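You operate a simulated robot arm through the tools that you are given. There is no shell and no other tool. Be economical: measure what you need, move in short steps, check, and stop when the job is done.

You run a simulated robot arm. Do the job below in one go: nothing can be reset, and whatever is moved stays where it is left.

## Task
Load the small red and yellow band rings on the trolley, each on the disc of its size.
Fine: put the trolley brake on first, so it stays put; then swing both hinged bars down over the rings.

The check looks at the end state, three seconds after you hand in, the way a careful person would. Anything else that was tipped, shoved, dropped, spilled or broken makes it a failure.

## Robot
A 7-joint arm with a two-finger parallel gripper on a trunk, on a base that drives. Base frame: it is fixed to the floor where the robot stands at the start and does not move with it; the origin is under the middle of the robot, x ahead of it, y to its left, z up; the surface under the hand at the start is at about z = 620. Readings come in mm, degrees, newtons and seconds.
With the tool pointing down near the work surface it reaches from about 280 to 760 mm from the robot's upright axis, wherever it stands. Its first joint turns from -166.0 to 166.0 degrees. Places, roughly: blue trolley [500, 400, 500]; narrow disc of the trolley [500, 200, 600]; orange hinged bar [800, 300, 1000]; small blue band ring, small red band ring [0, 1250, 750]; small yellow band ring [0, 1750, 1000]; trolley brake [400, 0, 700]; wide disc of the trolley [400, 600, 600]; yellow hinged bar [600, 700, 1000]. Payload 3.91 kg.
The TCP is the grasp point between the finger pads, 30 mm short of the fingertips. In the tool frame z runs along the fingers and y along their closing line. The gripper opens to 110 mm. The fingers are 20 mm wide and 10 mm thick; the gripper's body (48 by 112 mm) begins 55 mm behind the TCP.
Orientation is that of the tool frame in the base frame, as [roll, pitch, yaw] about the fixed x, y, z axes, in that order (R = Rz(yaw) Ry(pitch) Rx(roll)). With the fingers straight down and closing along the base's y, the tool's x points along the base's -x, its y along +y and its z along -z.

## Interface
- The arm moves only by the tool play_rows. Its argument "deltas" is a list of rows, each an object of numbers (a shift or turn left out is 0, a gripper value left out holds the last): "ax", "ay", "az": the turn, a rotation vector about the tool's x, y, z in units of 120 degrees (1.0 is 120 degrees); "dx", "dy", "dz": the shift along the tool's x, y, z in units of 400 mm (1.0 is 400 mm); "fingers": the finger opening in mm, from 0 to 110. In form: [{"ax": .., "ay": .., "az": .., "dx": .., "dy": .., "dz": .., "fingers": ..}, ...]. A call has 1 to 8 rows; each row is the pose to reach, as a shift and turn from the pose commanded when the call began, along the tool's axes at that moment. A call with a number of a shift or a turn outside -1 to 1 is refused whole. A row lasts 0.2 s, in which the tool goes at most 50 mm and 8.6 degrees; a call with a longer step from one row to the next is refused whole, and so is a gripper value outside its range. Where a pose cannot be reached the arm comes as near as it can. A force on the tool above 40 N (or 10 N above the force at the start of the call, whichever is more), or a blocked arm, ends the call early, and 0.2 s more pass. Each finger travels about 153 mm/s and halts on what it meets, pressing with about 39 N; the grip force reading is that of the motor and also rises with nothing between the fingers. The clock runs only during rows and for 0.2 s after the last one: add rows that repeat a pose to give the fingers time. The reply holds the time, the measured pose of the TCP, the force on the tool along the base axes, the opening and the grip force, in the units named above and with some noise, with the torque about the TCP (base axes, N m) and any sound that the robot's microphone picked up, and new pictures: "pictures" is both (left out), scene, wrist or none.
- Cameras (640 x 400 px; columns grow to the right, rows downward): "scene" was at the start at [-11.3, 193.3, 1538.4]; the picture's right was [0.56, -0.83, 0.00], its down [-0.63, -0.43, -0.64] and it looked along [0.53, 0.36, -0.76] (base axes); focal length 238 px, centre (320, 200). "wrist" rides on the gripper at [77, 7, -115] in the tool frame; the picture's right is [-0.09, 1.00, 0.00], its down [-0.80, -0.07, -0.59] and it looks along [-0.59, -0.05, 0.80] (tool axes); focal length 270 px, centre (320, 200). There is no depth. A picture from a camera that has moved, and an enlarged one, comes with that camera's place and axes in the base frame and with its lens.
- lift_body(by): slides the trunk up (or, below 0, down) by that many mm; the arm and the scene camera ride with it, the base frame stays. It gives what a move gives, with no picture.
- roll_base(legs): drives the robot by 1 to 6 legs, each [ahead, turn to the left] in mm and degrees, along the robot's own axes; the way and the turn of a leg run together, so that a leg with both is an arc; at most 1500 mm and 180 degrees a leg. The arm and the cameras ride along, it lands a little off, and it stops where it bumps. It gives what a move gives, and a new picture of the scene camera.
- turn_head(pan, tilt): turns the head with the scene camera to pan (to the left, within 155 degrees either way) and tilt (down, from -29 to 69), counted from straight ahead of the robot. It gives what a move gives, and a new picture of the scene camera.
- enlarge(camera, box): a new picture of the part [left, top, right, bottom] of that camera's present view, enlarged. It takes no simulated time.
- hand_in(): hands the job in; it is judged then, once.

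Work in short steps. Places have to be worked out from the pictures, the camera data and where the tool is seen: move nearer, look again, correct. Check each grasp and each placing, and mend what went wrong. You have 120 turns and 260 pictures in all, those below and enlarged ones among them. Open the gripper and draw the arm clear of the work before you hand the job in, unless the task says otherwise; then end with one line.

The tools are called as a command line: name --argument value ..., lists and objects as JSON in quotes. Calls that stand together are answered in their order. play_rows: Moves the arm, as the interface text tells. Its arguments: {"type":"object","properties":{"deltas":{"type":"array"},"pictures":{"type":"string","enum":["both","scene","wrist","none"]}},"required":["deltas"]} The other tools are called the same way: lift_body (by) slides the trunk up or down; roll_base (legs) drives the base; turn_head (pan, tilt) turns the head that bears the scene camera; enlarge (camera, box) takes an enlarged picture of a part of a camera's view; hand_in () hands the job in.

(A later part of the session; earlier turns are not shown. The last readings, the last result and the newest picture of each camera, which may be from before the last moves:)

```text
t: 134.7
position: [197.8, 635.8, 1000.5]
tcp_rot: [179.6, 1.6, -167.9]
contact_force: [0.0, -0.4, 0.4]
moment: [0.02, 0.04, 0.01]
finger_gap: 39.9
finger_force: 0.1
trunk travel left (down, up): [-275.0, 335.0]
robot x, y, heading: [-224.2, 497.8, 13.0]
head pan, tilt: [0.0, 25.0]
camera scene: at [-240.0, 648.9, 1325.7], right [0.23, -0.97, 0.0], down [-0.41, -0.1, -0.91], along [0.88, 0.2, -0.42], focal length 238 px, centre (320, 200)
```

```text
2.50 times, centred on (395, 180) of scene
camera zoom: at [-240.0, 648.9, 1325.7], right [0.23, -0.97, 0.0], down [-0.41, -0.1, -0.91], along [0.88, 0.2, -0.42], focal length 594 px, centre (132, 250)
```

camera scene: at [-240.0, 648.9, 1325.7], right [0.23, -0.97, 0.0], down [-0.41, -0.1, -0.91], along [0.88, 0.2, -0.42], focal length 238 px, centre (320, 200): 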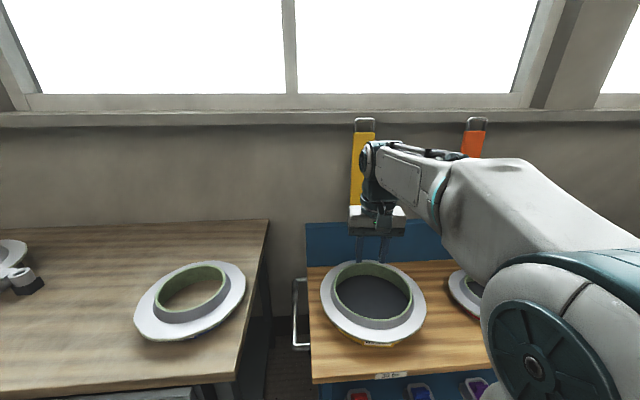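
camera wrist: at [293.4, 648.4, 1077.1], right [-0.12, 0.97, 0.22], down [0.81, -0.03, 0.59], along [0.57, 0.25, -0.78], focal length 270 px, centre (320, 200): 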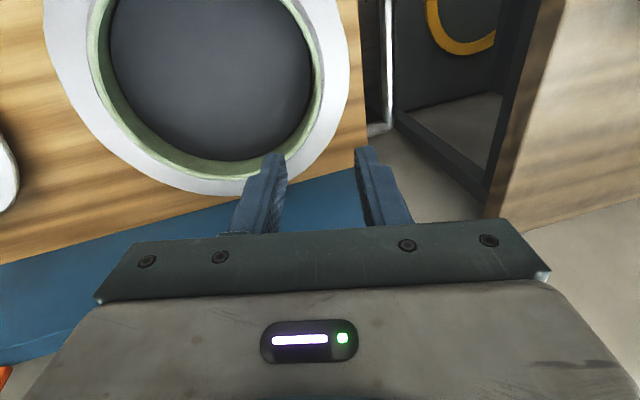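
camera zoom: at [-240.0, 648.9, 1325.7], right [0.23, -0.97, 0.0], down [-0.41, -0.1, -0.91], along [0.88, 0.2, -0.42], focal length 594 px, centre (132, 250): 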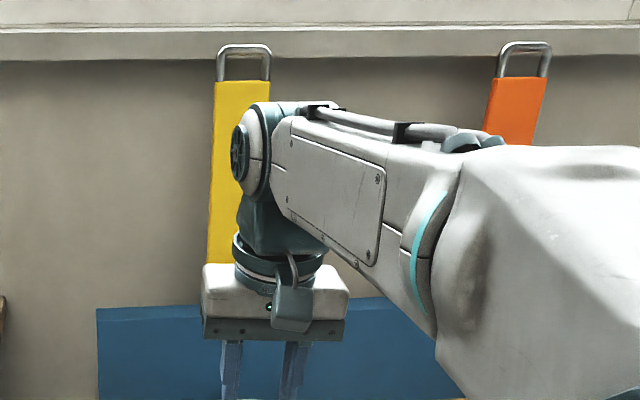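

Yellow handle top ≈ (655,693,1228), orange ≈ (762,303,1230); bars hinge near the backboard top (z≈830). I raise the trunk, roll closer, then reorient the gripper to straddle the handle crossbar.

lift_body --by 280

roll_base --legs '[[105, 1]]'

play_rows --deltas '[{"az": 0.07}, {"az": 0.14}, {"az": 0.21}, {"az": 0.28}, {"az": 0.35}, {"az": 0.42}, {"az": 0.49}, {"az": 0.56}]' --pictures "none"

```text
t: 137.5
position: [198.9, 635.6, 1281.2]
tcp_rot: [179.5, 1.6, -167.9]
contact_force: [0.8, -0.2, -0.2]
moment: [0.0, -0.05, 0.03]
finger_gap: 40.2
finger_force: 0.0
trunk travel left (down, up): [-555.0, 55.0]
robot x, y, heading: [-223.9, 496.5, 13.1]
head pan, tilt: [0.0, 25.0]
```

```text
t: 138.7
position: [303.5, 670.5, 1280.7]
tcp_rot: [179.6, 1.5, -166.7]
contact_force: [0.4, -0.1, -0.4]
moment: [0.0, 0.02, 0.0]
finger_gap: 40.1
finger_force: 0.0
trunk travel left (down, up): [-555.0, 55.0]
robot x, y, heading: [-117.0, 527.2, 14.4]
head pan, tilt: [0.0, 25.0]
camera scene: at [-135.2, 674.7, 1605.7], right [0.24, -0.97, 0.0], down [-0.41, -0.1, -0.91], along [0.88, 0.22, -0.42], focal length 238 px, centre (320, 200)
```

scene: 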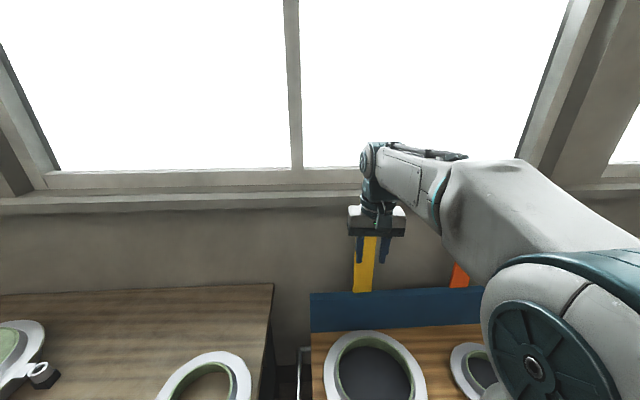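

```text
t: 140.5
position: [303.7, 669.2, 1280.6]
tcp_rot: [178.4, 0.1, 126.0]
contact_force: [0.3, 0.4, 0.6]
moment: [-0.01, -0.03, 0.04]
finger_gap: 40.3
finger_force: 0.1
trunk travel left (down, up): [-555.0, 55.0]
robot x, y, heading: [-115.9, 525.2, 14.0]
head pan, tilt: [0.0, 25.0]
```

Yaw continues well; finish the yaw to 105° and then pitch the tool 45° forward.

play_rows --deltas '[{"az": 0.07}, {"az": 0.14}, {"az": 0.172}]' --pictures "none"

play_rows --deltas '[{"ax": -0.065}, {"ax": -0.13}, {"ax": -0.195}, {"ax": -0.26}, {"ax": -0.325}, {"ax": -0.375}, {"ax": -0.375}]' --pictures "both"

```text
t: 141.3
position: [302.9, 668.7, 1281.7]
tcp_rot: [178.4, -0.4, 105.4]
contact_force: [-0.2, -0.2, -0.4]
moment: [0.01, 0.0, -0.02]
finger_gap: 40.1
finger_force: 0.1
trunk travel left (down, up): [-555.0, 55.0]
robot x, y, heading: [-114.4, 526.3, 14.1]
head pan, tilt: [0.0, 25.0]
```

```text
t: 142.9
position: [302.9, 669.4, 1281.6]
tcp_rot: [133.4, -0.4, 105.5]
contact_force: [-0.3, 0.0, -0.2]
moment: [-0.02, 0.02, -0.01]
finger_gap: 39.8
finger_force: 0.0
trunk travel left (down, up): [-555.0, 55.0]
robot x, y, heading: [-114.6, 526.1, 14.5]
head pan, tilt: [0.0, 25.0]
camera scene: at [-136.5, 674.3, 1605.7], right [0.24, -0.97, 0.0], down [-0.41, -0.1, -0.91], along [0.88, 0.22, -0.42], focal length 238 px, centre (320, 200)
camera wrist: at [204.7, 721.3, 1365.1], right [0.68, 0.09, 0.72], down [-0.25, -0.9, 0.35], along [0.69, -0.42, -0.59], focal length 270 px, centre (320, 200)
```

scene: 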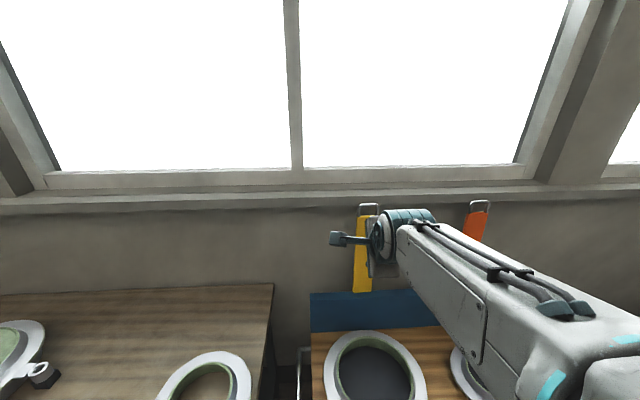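
wrist: 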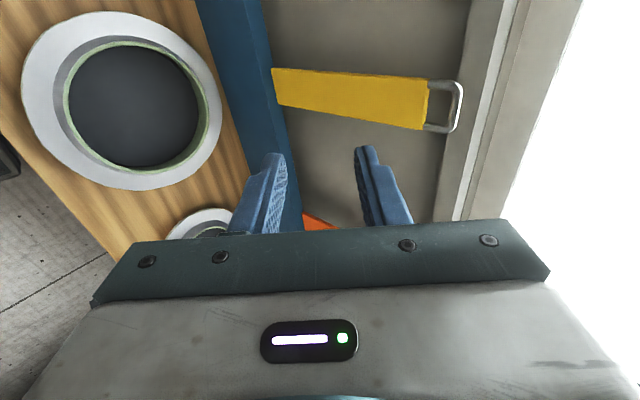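

The wrist camera confirms the crossbar at about (654,695,1228). Move to a pre-approach pose in front of/above it.

play_rows --deltas '[{"dx": -0.029, "dy": 0.079, "dz": 0.077, "fingers": 50}, {"dx": -0.0575, "dy": 0.158, "dz": 0.155}, {"dx": -0.086, "dy": 0.236, "dz": 0.232}, {"dx": -0.115, "dy": 0.315, "dz": 0.309}, {"dx": -0.144, "dy": 0.394, "dz": 0.387}, {"dx": -0.1725, "dy": 0.4726, "dz": 0.44}, {"dx": -0.1725, "dy": 0.4726, "dz": 0.44}]' --pictures "both"

enlarge --camera "scene" --box '[320, 160, 440, 260]'

```text
t: 144.5
position: [568.5, 673.6, 1297.9]
tcp_rot: [133.5, -0.4, 105.5]
contact_force: [-0.1, -0.7, -0.3]
moment: [-0.01, 0.03, 0.0]
finger_gap: 50.2
finger_force: 0.1
trunk travel left (down, up): [-555.0, 55.0]
robot x, y, heading: [-118.7, 521.9, 14.3]
head pan, tilt: [0.0, 25.0]
camera scene: at [-136.9, 674.3, 1605.8], right [0.24, -0.97, 0.0], down [-0.41, -0.1, -0.91], along [0.88, 0.22, -0.42], focal length 238 px, centre (320, 200)
camera wrist: at [470.6, 724.9, 1381.4], right [0.68, 0.09, 0.72], down [-0.25, -0.9, 0.35], along [0.69, -0.42, -0.6], focal length 270 px, centre (320, 200)
```

scene: 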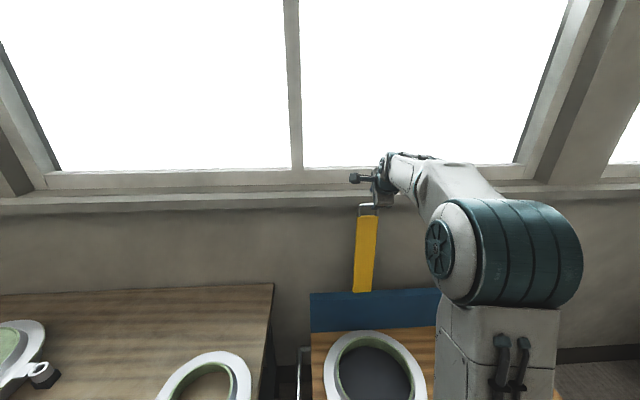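
wrist: 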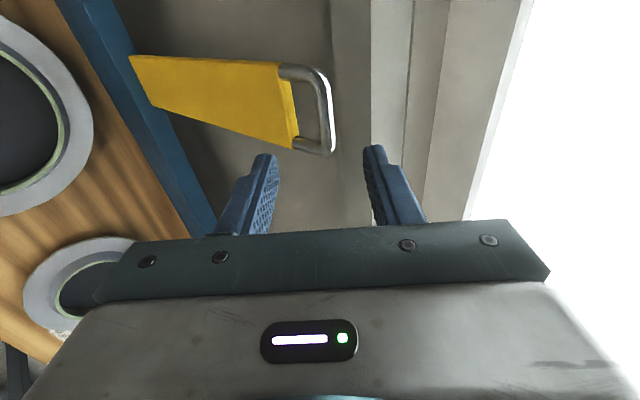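

```text
4.00 times, centred on (380, 210) of scene
camera zoom: at [-136.9, 674.3, 1605.8], right [0.24, -0.97, 0.0], down [-0.41, -0.1, -0.91], along [0.88, 0.22, -0.42], focal length 950 px, centre (80, 160)
```

zoom: 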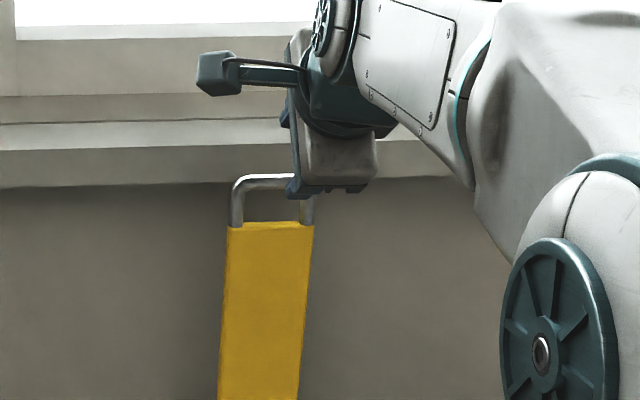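

Crossbar is ~100–130 mm ahead along the tool axis and centred within a few mm. Advance 70 mm and look.

play_rows --deltas '[{"dz": 0.08, "dy": 0.006}, {"dz": 0.175, "dy": 0.0125}, {"dz": 0.175, "dy": 0.0125}]' --pictures "wrist"

enlarge --camera "scene" --box '[340, 170, 420, 230]'

```text
t: 145.3
position: [622.7, 687.2, 1253.9]
tcp_rot: [133.5, -0.3, 105.5]
contact_force: [0.4, 0.7, -0.2]
moment: [-0.02, -0.02, -0.04]
finger_gap: 49.9
finger_force: 0.1
trunk travel left (down, up): [-555.0, 55.0]
robot x, y, heading: [-114.9, 526.1, 14.3]
head pan, tilt: [0.0, 25.0]
camera wrist: at [525.4, 739.2, 1337.9], right [0.68, 0.09, 0.72], down [-0.25, -0.9, 0.35], along [0.69, -0.42, -0.59], focal length 270 px, centre (320, 200)
```

wrist: 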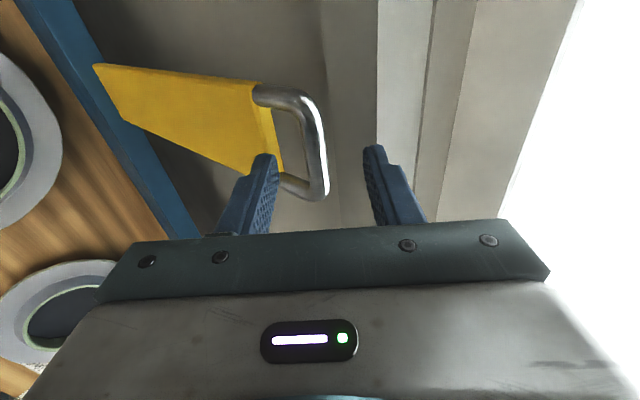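

```text
6.67 times, centred on (380, 200) of scene
camera zoom: at [-136.8, 674.2, 1605.8], right [0.24, -0.97, 0.0], down [-0.41, -0.1, -0.91], along [0.88, 0.22, -0.42], focal length 1584 px, centre (-80, 200)
```

zoom: 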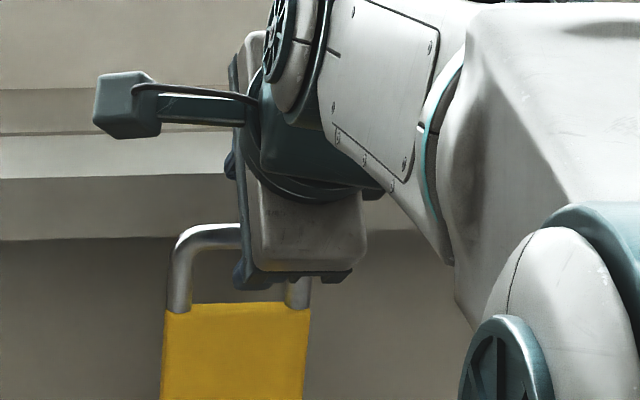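

Crossbar ~50 mm ahead, well centred. Advance 48 mm so it lies between the fingers.

play_rows --deltas '[{"dz": 0.06, "dy": -0.006}, {"dz": 0.12, "dy": -0.006}, {"dz": 0.12, "dy": -0.006}]' --pictures "wrist"

enlarge --camera "wrist" --box '[200, 100, 440, 250]'

```text
t: 146.1
position: [652.0, 694.3, 1228.7]
tcp_rot: [132.5, -0.4, 105.4]
contact_force: [-5.9, -1.0, 12.3]
moment: [-0.09, 0.26, 0.02]
finger_gap: 47.5
finger_force: 0.2
trunk travel left (down, up): [-555.0, 55.0]
robot x, y, heading: [-115.9, 523.1, 13.9]
head pan, tilt: [0.0, 25.0]
stopped in row 3: the force on the tool passed its limit at 41 N (the readings are from after the stop); the commanded pose is now the measured one
camera wrist: at [553.2, 746.3, 1310.9], right [0.67, 0.09, 0.73], down [-0.26, -0.9, 0.34], along [0.69, -0.42, -0.58], focal length 270 px, centre (320, 200)
```

wrist: 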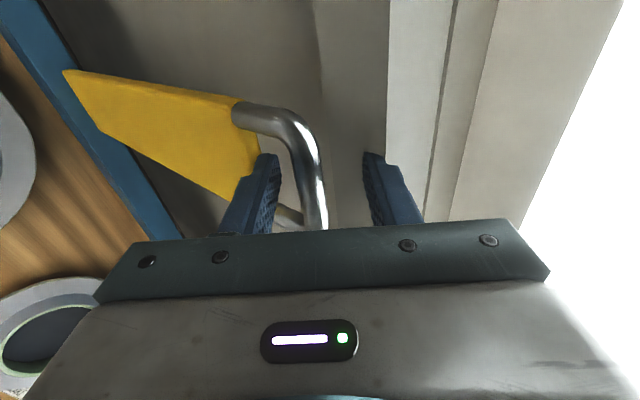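

```text
2.67 times, centred on (320, 175) of wrist
camera zoom: at [553.2, 746.3, 1310.9], right [0.67, 0.09, 0.73], down [-0.26, -0.9, 0.34], along [0.69, -0.42, -0.58], focal length 721 px, centre (320, 267)
```

zoom: 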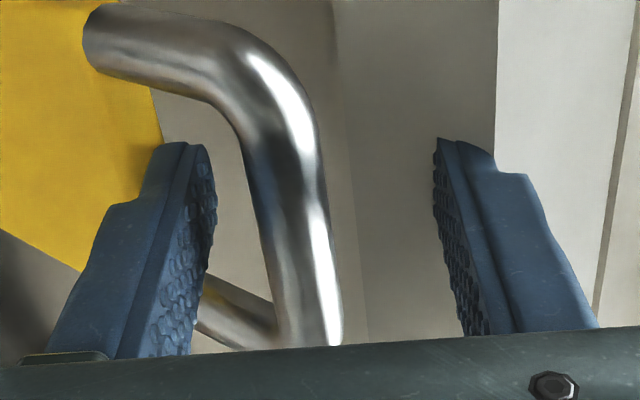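

The crossbar is caged between the fingers (front tip just touched the bar plate). I back off 4 mm, narrow the fingers to ~22 mm and pull gently toward me.

play_rows --deltas '[{"dz": -0.01, "fingers": 30}, {"dz": -0.01, "fingers": 22}, {"dz": -0.03, "dy": -0.02}, {"dz": -0.053, "dy": -0.04}, {"dz": -0.076, "dy": -0.06}, {"dz": -0.1, "dy": -0.081}]' --pictures "both"

```text
t: 147.5
position: [605.3, 679.7, 1228.6]
tcp_rot: [132.9, -0.5, 105.3]
contact_force: [-0.3, -0.6, 1.0]
moment: [-0.01, 0.03, -0.02]
finger_gap: 22.1
finger_force: 0.0
trunk travel left (down, up): [-555.0, 55.0]
robot x, y, heading: [-118.8, 528.7, 14.0]
head pan, tilt: [0.0, 25.0]
camera scene: at [-137.3, 674.1, 1605.7], right [0.24, -0.97, 0.0], down [-0.41, -0.1, -0.91], along [0.88, 0.22, -0.42], focal length 238 px, centre (320, 200)
camera wrist: at [506.3, 731.9, 1310.7], right [0.68, 0.09, 0.73], down [-0.25, -0.9, 0.35], along [0.69, -0.42, -0.59], focal length 270 px, centre (320, 200)
```

scene: 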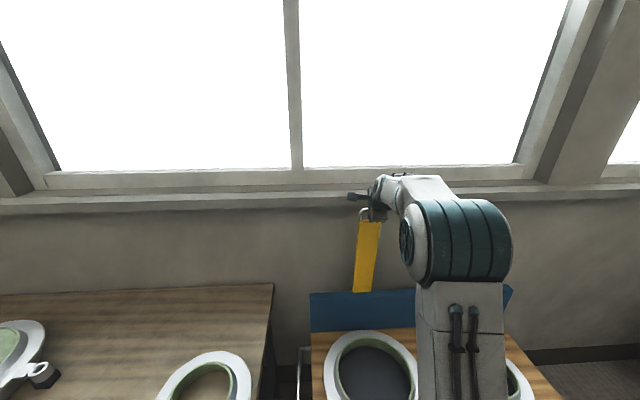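
wrist: 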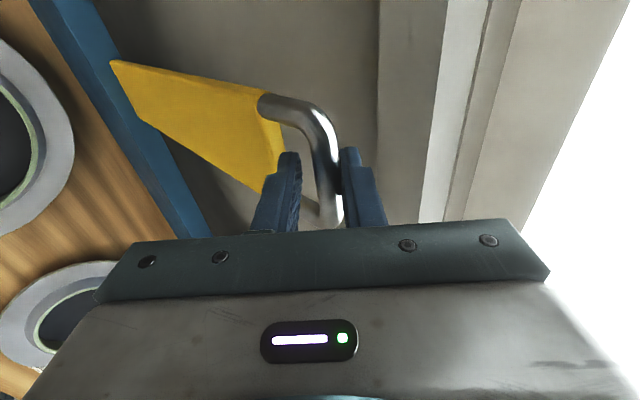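

The bar follows with no force. Continue along the arc to about 24° past vertical.

play_rows --deltas '[{"dz": -0.0316, "dy": -0.0424}, {"dz": -0.0755, "dy": -0.096}, {"dz": -0.109, "dy": -0.1465}, {"dz": -0.1425, "dy": -0.197}, {"dz": -0.17, "dy": -0.251}, {"dz": -0.197, "dy": -0.3055}]' --pictures "both"

```text
t: 148.9
position: [467.5, 645.0, 1189.2]
tcp_rot: [132.9, -0.4, 105.5]
contact_force: [-1.4, 0.4, -0.1]
moment: [-0.03, -0.01, -0.01]
finger_gap: 22.1
finger_force: 0.1
trunk travel left (down, up): [-555.0, 55.0]
robot x, y, heading: [-116.4, 527.1, 14.0]
head pan, tilt: [0.0, 25.0]
camera scene: at [-137.4, 674.1, 1605.8], right [0.24, -0.97, 0.0], down [-0.41, -0.1, -0.91], along [0.88, 0.22, -0.42], focal length 238 px, centre (320, 200)
camera wrist: at [369.6, 697.6, 1272.7], right [0.68, 0.09, 0.73], down [-0.25, -0.9, 0.35], along [0.69, -0.42, -0.59], focal length 270 px, centre (320, 200)
```

scene: 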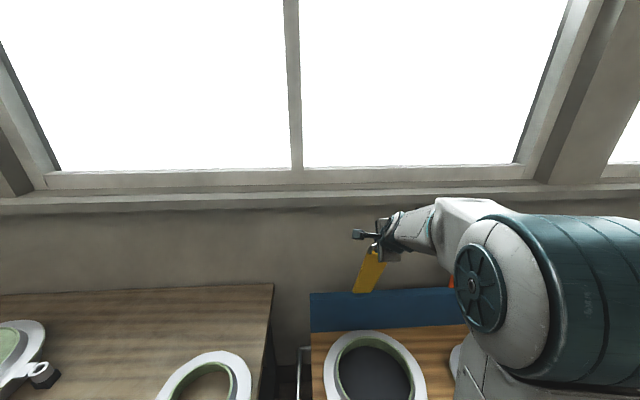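
wrist: 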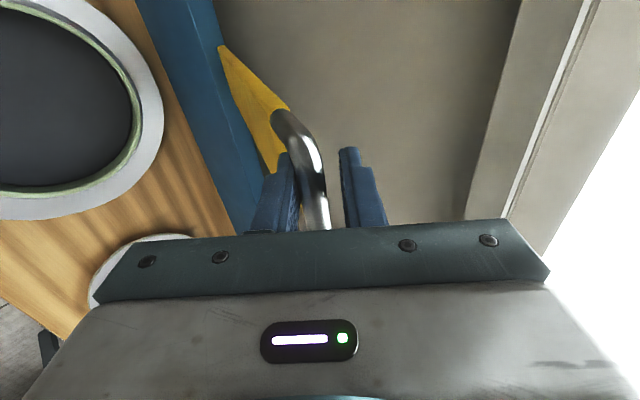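

Bar now leans on the front finger; continue lowering along the arc.

play_rows --deltas '[{"dz": -0.0217, "dy": -0.061}, {"dz": -0.0434, "dy": -0.122}, {"dz": -0.0573, "dy": -0.19}, {"dz": -0.0713, "dy": -0.2575}, {"dz": -0.074, "dy": -0.327}, {"dz": -0.077, "dy": -0.396}, {"dz": -0.0715, "dy": -0.464}, {"dz": -0.066, "dy": -0.5325}]' --pictures "both"

```text
t: 150.7
position: [349.3, 605.9, 1069.5]
tcp_rot: [133.0, -0.4, 105.4]
contact_force: [-0.4, 0.0, -0.1]
moment: [-0.02, -0.02, 0.02]
finger_gap: 22.5
finger_force: 0.4
out of reach, approached as far as the arm can: row 7, 8
trunk travel left (down, up): [-555.0, 55.0]
robot x, y, heading: [-117.2, 524.8, 14.1]
head pan, tilt: [0.0, 25.0]
camera scene: at [-136.9, 674.1, 1605.7], right [0.24, -0.97, 0.0], down [-0.41, -0.1, -0.91], along [0.88, 0.22, -0.42], focal length 238 px, centre (320, 200)
camera wrist: at [251.2, 659.6, 1152.9], right [0.68, 0.09, 0.73], down [-0.25, -0.9, 0.35], along [0.69, -0.42, -0.59], focal length 270 px, centre (320, 200)
```

scene: 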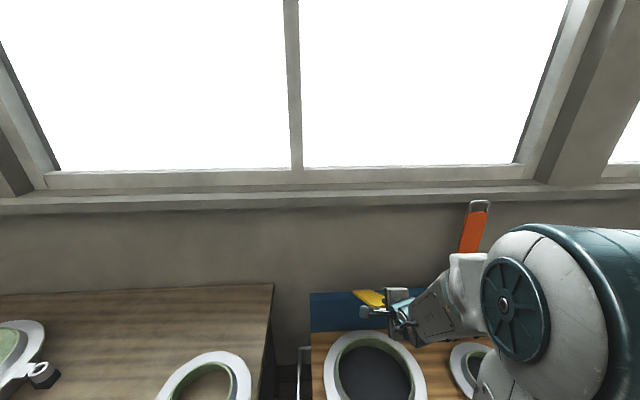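
wrist: 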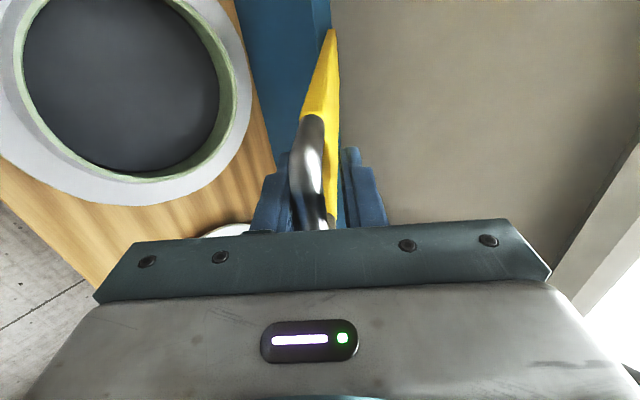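

The arm neared a joint limit at this tilt. I rotate the tool toward vertical about the crossbar to free the wrist.

play_rows --deltas '[{"ax": 0.06}, {"ax": 0.12}, {"ax": 0.18}, {"ax": 0.24}, {"ax": 0.3}, {"ax": 0.35}, {"ax": 0.35}]' --pictures "both"

```text
t: 152.3
position: [348.8, 605.6, 1072.8]
tcp_rot: [175.0, -0.3, 105.4]
contact_force: [0.1, 0.0, -0.5]
moment: [-0.03, 0.03, -0.01]
finger_gap: 22.0
finger_force: 0.0
out of reach, approached as far as the arm can: row 2, 3
trunk travel left (down, up): [-555.0, 55.0]
robot x, y, heading: [-116.5, 522.5, 14.0]
head pan, tilt: [0.0, 25.0]
camera scene: at [-137.0, 674.4, 1605.7], right [0.24, -0.97, 0.0], down [-0.41, -0.1, -0.91], along [0.88, 0.22, -0.42], focal length 238 px, centre (320, 200)
camera wrist: at [323.2, 678.0, 1187.4], right [0.98, 0.18, 0.09], down [0.1, -0.81, 0.58], along [0.17, -0.56, -0.81], focal length 270 px, centre (320, 200)
```

scene: 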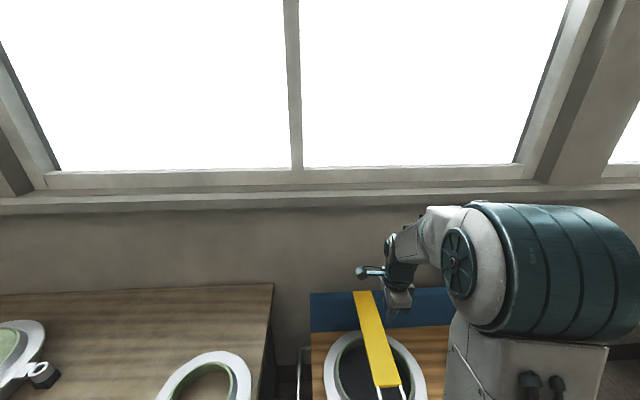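
wrist: 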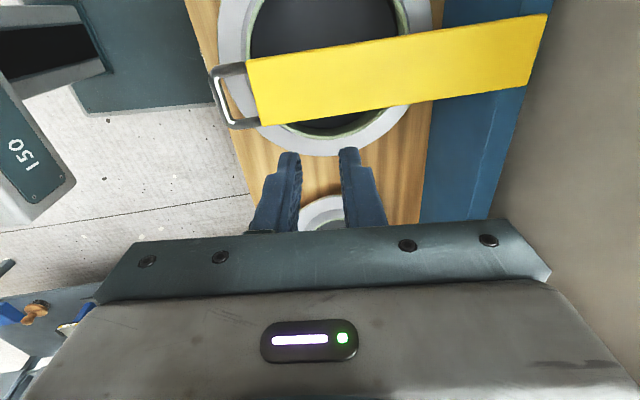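

The bar slipped out and swung down by itself onto its place. Check ring and bar condition.

turn_head --pan 0 --tilt 50

enlarge --camera "scene" --box '[280, 80, 480, 240]'

enlarge --camera "wrist" --box '[180, 0, 560, 240]'

```text
t: 153.2
position: [347.3, 604.9, 1073.5]
tcp_rot: [174.8, -0.4, 105.4]
contact_force: [-0.9, 0.5, -0.2]
moment: [0.01, 0.0, 0.0]
finger_gap: 22.0
finger_force: 0.0
trunk travel left (down, up): [-555.0, 55.0]
robot x, y, heading: [-116.4, 526.1, 14.0]
head pan, tilt: [0.0, 50.0]
camera scene: at [-151.6, 670.4, 1568.3], right [0.24, -0.97, 0.0], down [-0.74, -0.19, -0.64], along [0.62, 0.16, -0.77], focal length 238 px, centre (320, 200)
```

scene: 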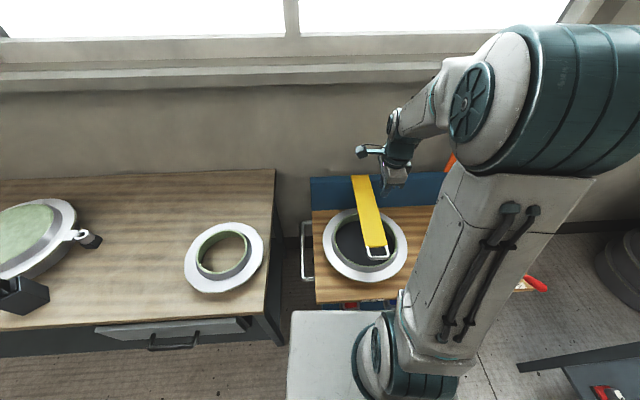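

```text
2.50 times, centred on (380, 160) of scene
camera zoom: at [-151.6, 670.4, 1568.3], right [0.24, -0.97, 0.0], down [-0.74, -0.19, -0.64], along [0.62, 0.16, -0.77], focal length 594 px, centre (170, 300)
```

zoom: 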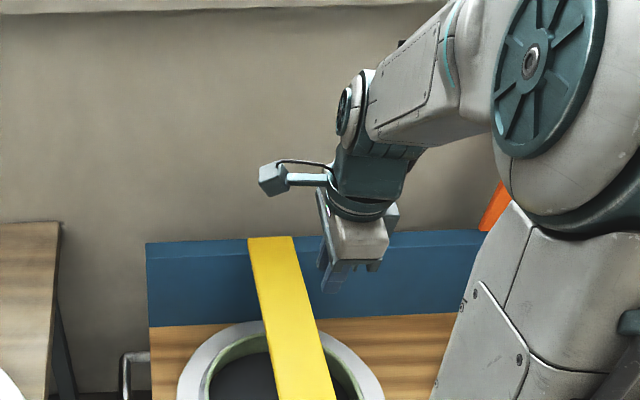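

```text
1.67 times, centred on (370, 120) of wrist
camera zoom: at [323.1, 677.7, 1187.4], right [0.98, 0.18, 0.09], down [0.09, -0.81, 0.58], along [0.17, -0.56, -0.81], focal length 450 px, centre (237, 333)
```

zoom: 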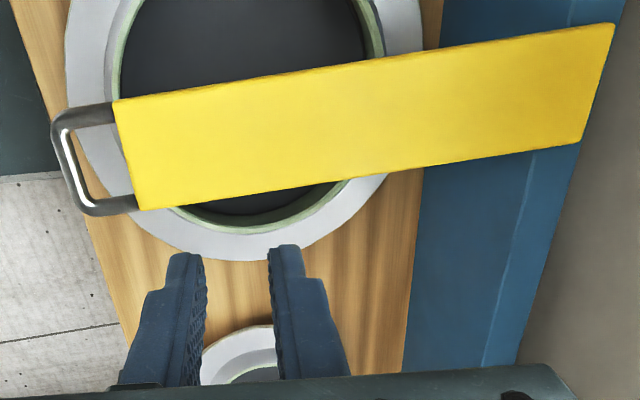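

The yellow bar is down, horizontal over the ring (handle z≈855), and the ring is untouched. Now relocate for the orange bar: back off, turn left, drive backward parallel to the trolley, and face it again.

lift_body --by 50

roll_base --legs '[[-180, 0], [0, 91], [-406, 0], [0, -90]]'

turn_head --pan 0 --tilt 35

```text
t: 154.1
position: [347.9, 606.2, 1122.2]
tcp_rot: [174.9, -0.4, 105.4]
contact_force: [0.5, 0.3, 0.3]
moment: [0.0, 0.02, 0.02]
finger_gap: 21.8
finger_force: 0.1
trunk travel left (down, up): [-605.0, 5.0]
robot x, y, heading: [-115.8, 528.6, 14.0]
head pan, tilt: [0.0, 50.0]
```

```text
t: 165.4
position: [282.1, 179.2, 1123.2]
tcp_rot: [174.9, -0.4, 105.5]
contact_force: [0.8, 0.6, -0.3]
moment: [0.04, 0.01, 0.01]
finger_gap: 22.1
finger_force: 0.0
trunk travel left (down, up): [-605.0, 5.0]
robot x, y, heading: [-186.3, 97.2, 14.2]
head pan, tilt: [0.0, 50.0]
camera scene: at [-218.2, 243.4, 1618.3], right [0.25, -0.97, 0.0], down [-0.74, -0.19, -0.64], along [0.62, 0.16, -0.77], focal length 238 px, centre (320, 200)
```

scene: 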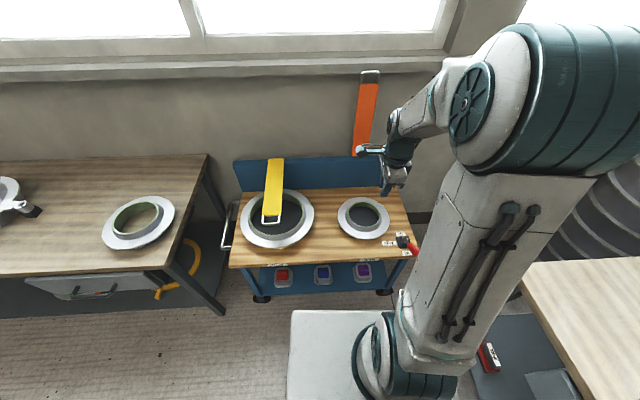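

```text
t: 166.2
position: [282.1, 179.0, 1122.5]
tcp_rot: [174.8, -0.4, 105.5]
contact_force: [0.9, -0.2, -0.7]
moment: [0.01, 0.0, -0.03]
finger_gap: 22.1
finger_force: 0.1
trunk travel left (down, up): [-605.0, 5.0]
robot x, y, heading: [-180.8, 100.7, 14.2]
head pan, tilt: [0.0, 35.0]
camera scene: at [-207.5, 246.2, 1639.9], right [0.25, -0.97, 0.0], down [-0.56, -0.14, -0.82], along [0.79, 0.2, -0.57], focal length 238 px, centre (320, 200)
```

scene: 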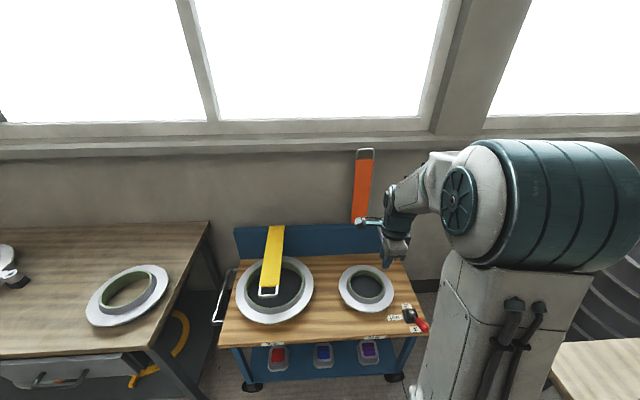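

Clear view. Zoom on the trolley to verify rings and brake before moving in.

enlarge --camera "scene" --box '[210, 200, 440, 340]'

roll_base --legs '[[178, 1]]'

play_rows --deltas '[{"dz": -0.12}, {"dz": -0.24}, {"dz": -0.36}, {"dz": -0.45, "ax": -0.06}, {"dz": -0.45, "ax": -0.13}, {"dz": -0.45, "ax": -0.2}, {"dz": -0.45, "ax": -0.27}, {"dz": -0.45, "ax": -0.335}]' --pictures "both"

```text
2.78 times, centred on (325, 270) of scene
camera zoom: at [-207.5, 246.2, 1639.9], right [0.25, -0.97, 0.0], down [-0.56, -0.14, -0.82], along [0.79, 0.2, -0.57], focal length 661 px, centre (306, 5)
```

zoom: 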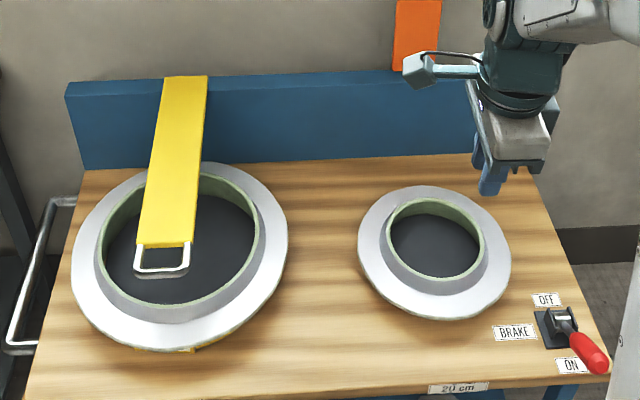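

```text
t: 167.7
position: [452.6, 234.5, 1122.8]
tcp_rot: [175.0, -0.4, 106.5]
contact_force: [0.2, -0.5, 0.8]
moment: [0.01, -0.02, -0.03]
finger_gap: 22.1
finger_force: 0.0
trunk travel left (down, up): [-605.0, 5.0]
robot x, y, heading: [-11.7, 146.4, 15.0]
head pan, tilt: [0.0, 35.0]
camera scene: at [-38.1, 291.1, 1640.0], right [0.26, -0.96, 0.0], down [-0.55, -0.15, -0.82], along [0.79, 0.21, -0.57], focal length 238 px, centre (320, 200)
```

scene: 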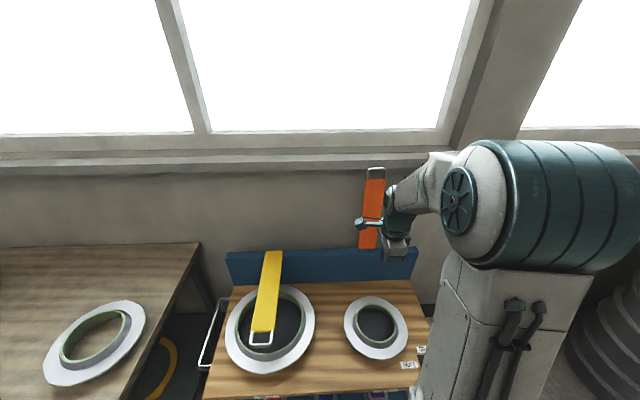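

```text
t: 169.5
position: [435.0, 226.4, 1302.9]
tcp_rot: [134.7, -0.4, 106.4]
contact_force: [0.5, 0.1, 0.1]
moment: [-0.02, -0.01, 0.03]
finger_gap: 22.0
finger_force: 0.1
trunk travel left (down, up): [-605.0, 5.0]
robot x, y, heading: [-14.5, 142.3, 15.4]
head pan, tilt: [0.0, 35.0]
camera scene: at [-39.8, 290.5, 1640.0], right [0.26, -0.96, 0.0], down [-0.55, -0.15, -0.82], along [0.79, 0.22, -0.57], focal length 238 px, centre (320, 200)
camera wrist: at [338.5, 277.8, 1387.4], right [0.7, 0.11, 0.71], down [-0.23, -0.9, 0.36], along [0.68, -0.41, -0.61], focal length 270 px, centre (320, 200)
```

scene: 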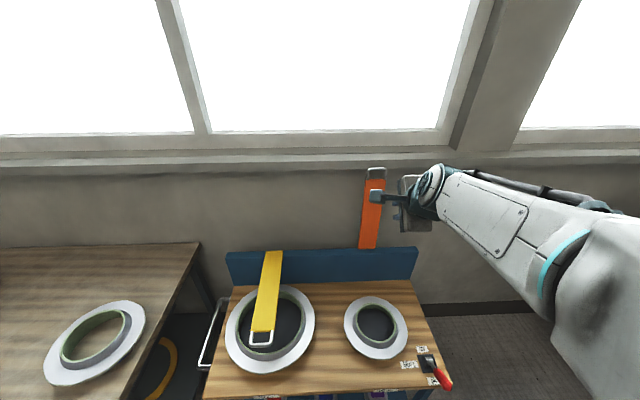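
wrist: 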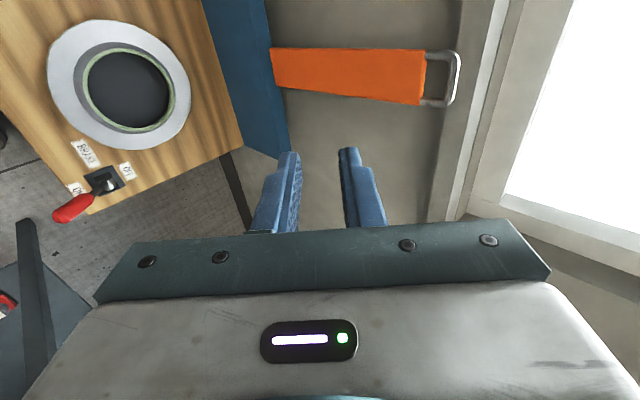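

Both rings look properly seated and the brake is on. Orange crossbar ≈ (766,298,1231); move to a pre-approach 60 mm short of it.

play_rows --deltas '[{"dx": -0.009, "dy": 0.067, "dz": 0.0825, "fingers": 50}, {"dx": -0.017, "dy": 0.133, "dz": 0.165}, {"dx": -0.026, "dy": 0.2, "dz": 0.2475}, {"dx": -0.034, "dy": 0.266, "dz": 0.33}, {"dx": -0.043, "dy": 0.333, "dz": 0.4125}, {"dx": -0.051, "dy": 0.4, "dz": 0.495}, {"dx": -0.06, "dy": 0.466, "dz": 0.56}, {"dx": -0.06, "dy": 0.466, "dz": 0.56}]' --pictures "both"

```text
t: 171.3
position: [720.2, 290.1, 1278.5]
tcp_rot: [134.7, -0.4, 106.4]
contact_force: [0.2, 0.8, 0.4]
moment: [-0.01, 0.0, 0.0]
finger_gap: 50.0
finger_force: 0.2
trunk travel left (down, up): [-605.0, 5.0]
robot x, y, heading: [-9.9, 142.4, 15.4]
head pan, tilt: [0.0, 35.0]
camera scene: at [-39.8, 290.5, 1640.0], right [0.26, -0.96, 0.0], down [-0.55, -0.15, -0.82], along [0.79, 0.22, -0.57], focal length 238 px, centre (320, 200)
camera wrist: at [624.3, 339.6, 1364.0], right [0.7, 0.11, 0.71], down [-0.23, -0.9, 0.36], along [0.68, -0.41, -0.61], focal length 270 px, centre (320, 200)
```

scene: 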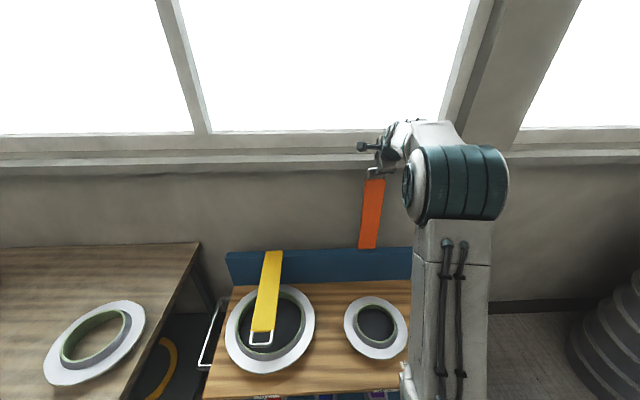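
wrist: 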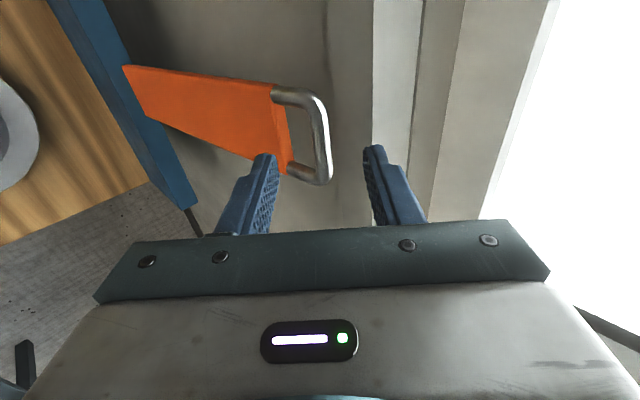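

Crossbar 60 mm ahead and centred. Narrow to 36 mm and advance 52 mm.

play_rows --deltas '[{"dz": 0.03, "dy": 0.001, "fingers": 36}, {"dz": 0.07, "dy": 0.002}, {"dz": 0.11, "dy": 0.002}, {"dz": 0.13, "dy": 0.002}, {"dz": 0.13, "dy": 0.002}]' --pictures "wrist"

enlarge --camera "wrist" --box '[200, 100, 440, 250]'

```text
t: 172.5
position: [757.4, 296.8, 1239.3]
tcp_rot: [134.7, -0.4, 106.5]
contact_force: [-0.6, -0.2, 0.2]
moment: [-0.02, -0.01, -0.01]
finger_gap: 35.9
finger_force: 0.0
trunk travel left (down, up): [-605.0, 5.0]
robot x, y, heading: [-14.7, 137.8, 15.4]
head pan, tilt: [0.0, 35.0]
camera wrist: at [659.9, 347.7, 1325.3], right [0.7, 0.11, 0.71], down [-0.23, -0.9, 0.36], along [0.68, -0.41, -0.61], focal length 270 px, centre (320, 200)
```

wrist: 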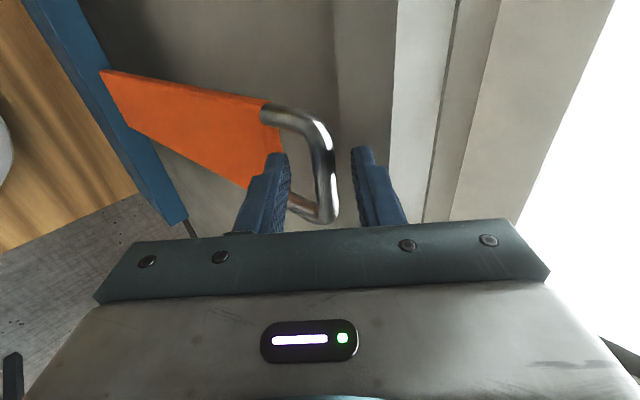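

```text
2.67 times, centred on (320, 175) of wrist
camera zoom: at [659.9, 347.7, 1325.3], right [0.7, 0.11, 0.71], down [-0.23, -0.9, 0.36], along [0.68, -0.41, -0.61], focal length 721 px, centre (320, 267)
```

zoom: 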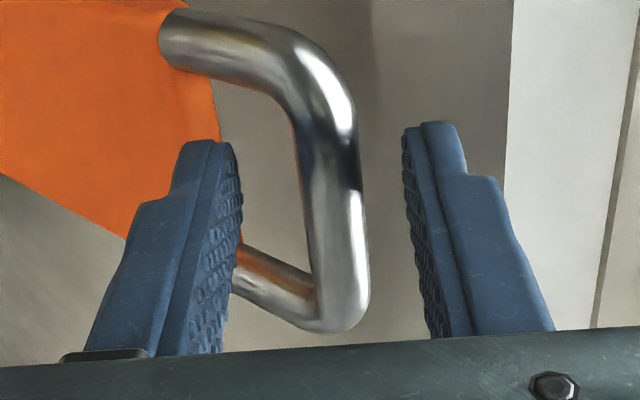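

Crossbar is caged. Advance a bit deeper, close to 20 mm and pull along the arc.

play_rows --deltas '[{"dz": 0.02, "dy": 0.008, "fingers": 28}, {"dz": 0.02, "dy": 0.008, "fingers": 20}, {"dz": -0.049, "dy": -0.054}, {"dz": -0.095, "dy": -0.103}, {"dz": -0.138, "dy": -0.156}, {"dz": -0.177, "dy": -0.21}, {"dz": -0.212, "dy": -0.268}, {"dz": -0.243, "dy": -0.328}]' --pictures "wrist"

```text
t: 174.3
position: [601.6, 251.2, 1215.8]
tcp_rot: [134.7, -0.4, 106.4]
contact_force: [-1.3, 0.0, -0.9]
moment: [-0.02, 0.01, 0.02]
finger_gap: 20.3
finger_force: 0.1
trunk travel left (down, up): [-605.0, 5.0]
robot x, y, heading: [-11.7, 141.9, 15.3]
head pan, tilt: [0.0, 35.0]
camera wrist: at [505.9, 302.1, 1301.4], right [0.7, 0.11, 0.71], down [-0.23, -0.9, 0.36], along [0.68, -0.41, -0.61], focal length 270 px, centre (320, 200)
```

wrist: 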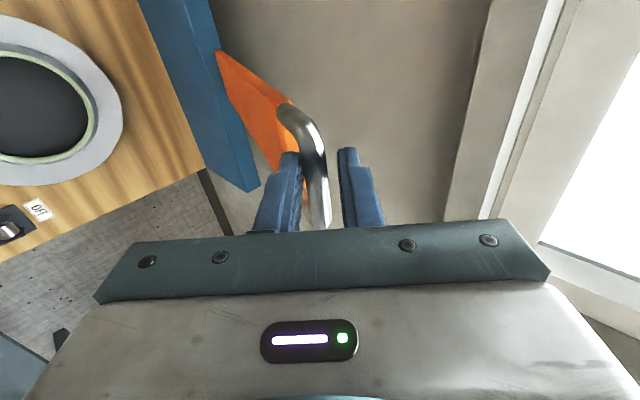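

Still caged. Continue down to about 44° past vertical.

play_rows --deltas '[{"dz": -0.019, "dy": -0.047, "fingers": 18}, {"dz": -0.038, "dy": -0.094}, {"dz": -0.053, "dy": -0.142}, {"dz": -0.0667, "dy": -0.191}, {"dz": -0.076, "dy": -0.24}, {"dz": -0.085, "dy": -0.29}, {"dz": -0.089, "dy": -0.34}, {"dz": -0.0925, "dy": -0.391}]' --pictures "wrist"

```text
t: 176.1
position: [471.8, 213.5, 1132.9]
tcp_rot: [134.7, -0.4, 106.6]
contact_force: [-1.1, 0.2, -0.5]
moment: [0.01, 0.03, 0.03]
finger_gap: 18.5
finger_force: 0.8
trunk travel left (down, up): [-605.0, 5.0]
robot x, y, heading: [-12.8, 144.6, 15.3]
head pan, tilt: [0.0, 35.0]
camera wrist: at [375.5, 264.7, 1217.4], right [0.7, 0.11, 0.71], down [-0.23, -0.9, 0.36], along [0.68, -0.41, -0.61], focal length 270 px, centre (320, 200)
```

wrist: 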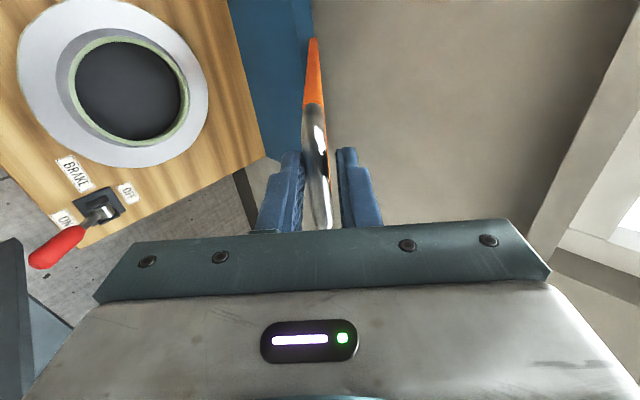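

The bar now rests on the lower finger in line with the tool. I lower it the rest of the way by alternating small trunk drops and base roll-backs along the arc.

lift_body --by -25

roll_base --legs '[[-22, 0]]'

lift_body --by -30

roll_base --legs '[[-25, 0]]'

enlarge --camera "wrist" --box '[0, 0, 640, 400]'

```text
t: 176.8
position: [472.7, 213.9, 1107.4]
tcp_rot: [134.7, -0.4, 106.5]
contact_force: [-1.2, 0.1, -2.6]
moment: [0.0, -0.01, -0.01]
finger_gap: 18.7
finger_force: 0.3
trunk travel left (down, up): [-580.0, 30.0]
robot x, y, heading: [-12.1, 141.1, 15.5]
head pan, tilt: [0.0, 35.0]
```

```text
t: 177.6
position: [449.7, 207.3, 1107.8]
tcp_rot: [134.7, -0.4, 106.6]
contact_force: [-2.4, 0.4, -0.3]
moment: [0.0, 0.05, 0.02]
finger_gap: 18.7
finger_force: 0.5
trunk travel left (down, up): [-580.0, 30.0]
robot x, y, heading: [-31.5, 136.3, 15.3]
head pan, tilt: [0.0, 35.0]
camera scene: at [-61.5, 284.6, 1615.0], right [0.26, -0.96, 0.0], down [-0.55, -0.15, -0.82], along [0.79, 0.22, -0.57], focal length 238 px, centre (320, 200)
```

scene: 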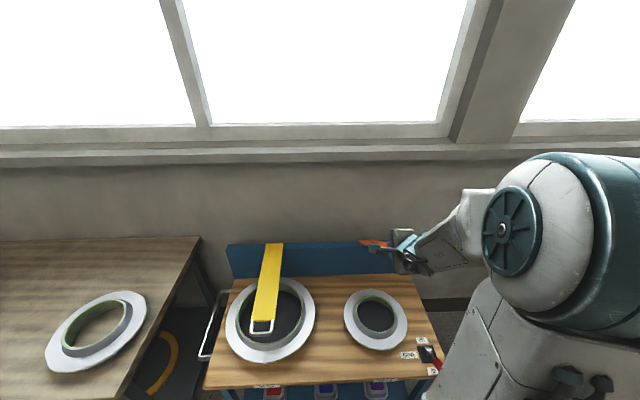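

```text
t: 178.4
position: [451.1, 208.7, 1076.8]
tcp_rot: [134.8, -0.4, 106.6]
contact_force: [-0.4, -0.9, -1.7]
moment: [-0.04, -0.01, -0.01]
finger_gap: 18.7
finger_force: 0.5
trunk travel left (down, up): [-550.0, 60.0]
robot x, y, heading: [-32.6, 137.1, 15.4]
head pan, tilt: [0.0, 35.0]
```

```text
t: 179.2
position: [427.1, 201.1, 1077.0]
tcp_rot: [134.6, -0.3, 106.4]
contact_force: [-1.6, -1.2, 0.6]
moment: [-0.03, -0.01, 0.05]
finger_gap: 18.6
finger_force: 0.9
trunk travel left (down, up): [-550.0, 60.0]
robot x, y, heading: [-55.3, 131.8, 15.4]
head pan, tilt: [0.0, 35.0]
camera scene: at [-85.5, 278.1, 1585.0], right [0.26, -0.96, 0.0], down [-0.55, -0.15, -0.82], along [0.79, 0.22, -0.57], focal length 238 px, centre (320, 200)
```

scene: 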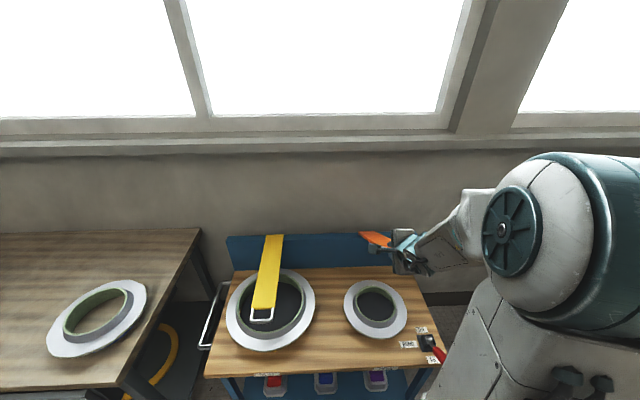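

```text
1.00 times, centred on (320, 200) of wrist (not enlarged: the box is as wide or as high as the picture)
camera zoom: at [329.9, 252.6, 1162.7], right [0.7, 0.11, 0.71], down [-0.22, -0.9, 0.36], along [0.68, -0.41, -0.61], focal length 270 px, centre (320, 200)
```

zoom: 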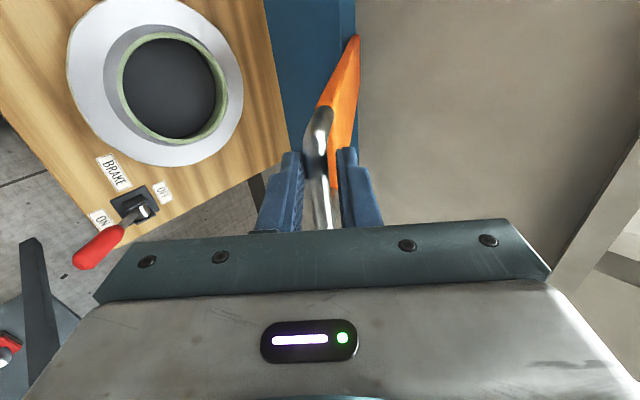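

Works nicely. Continue: more down, less back.

lift_body --by -40

roll_base --legs '[[-26, 0]]'

lift_body --by -50

roll_base --legs '[[-20, 0]]'

enlarge --camera "wrist" --box '[0, 0, 640, 400]'

```text
t: 180.0
position: [426.8, 200.7, 1037.0]
tcp_rot: [134.7, -0.4, 106.6]
contact_force: [-1.6, -1.1, 0.5]
moment: [-0.01, -0.37, -0.33]
finger_gap: 19.1
finger_force: 13.5
trunk travel left (down, up): [-510.0, 100.0]
robot x, y, heading: [-56.1, 125.4, 15.3]
head pan, tilt: [0.0, 35.0]
```

```text
t: 180.8
position: [401.9, 194.9, 1037.1]
tcp_rot: [134.7, -0.5, 106.5]
contact_force: [-0.9, -1.1, -1.1]
moment: [-0.03, 0.04, -0.01]
finger_gap: 18.7
finger_force: 0.6
trunk travel left (down, up): [-510.0, 100.0]
robot x, y, heading: [-85.3, 122.8, 15.4]
head pan, tilt: [0.0, 35.0]
camera scene: at [-110.0, 271.4, 1545.0], right [0.26, -0.96, 0.0], down [-0.55, -0.15, -0.82], along [0.79, 0.22, -0.57], focal length 238 px, centre (320, 200)
```

scene: 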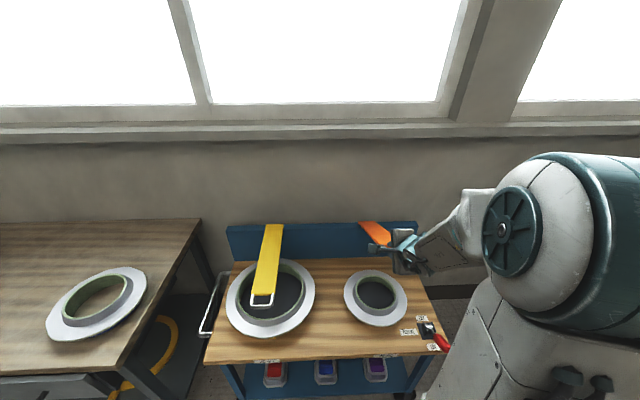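

```text
t: 181.7
position: [401.1, 192.7, 988.6]
tcp_rot: [134.6, -0.3, 106.3]
contact_force: [-14.3, -9.7, 7.2]
moment: [-0.02, -0.79, -1.0]
finger_gap: 21.9
finger_force: 44.6
trunk travel left (down, up): [-460.0, 150.0]
robot x, y, heading: [-83.8, 127.0, 15.3]
head pan, tilt: [0.0, 35.0]
```

```text
t: 182.5
position: [380.9, 190.0, 986.5]
tcp_rot: [134.7, -0.4, 106.5]
contact_force: [-2.0, -0.8, 0.1]
moment: [-0.04, 0.05, 0.01]
finger_gap: 18.4
finger_force: 0.5
trunk travel left (down, up): [-460.0, 150.0]
robot x, y, heading: [-104.5, 121.1, 15.2]
head pan, tilt: [0.0, 35.0]
camera scene: at [-129.8, 266.3, 1494.9], right [0.26, -0.96, 0.0], down [-0.55, -0.15, -0.82], along [0.79, 0.22, -0.57], focal length 238 px, centre (320, 200)
```

scene: 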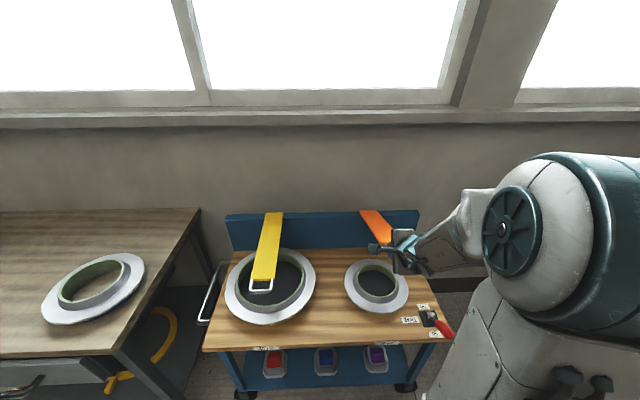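

```text
1.00 times, centred on (320, 200) of wrist (not enlarged: the box is as wide or as high as the picture)
camera zoom: at [285.7, 240.8, 1072.4], right [0.7, 0.11, 0.71], down [-0.22, -0.9, 0.36], along [0.68, -0.41, -0.61], focal length 270 px, centre (320, 200)
```

zoom: 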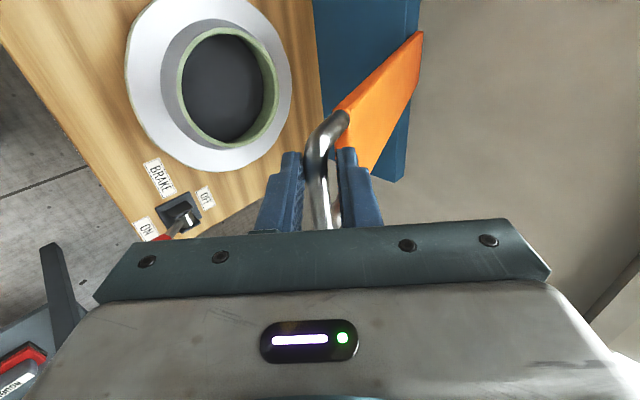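

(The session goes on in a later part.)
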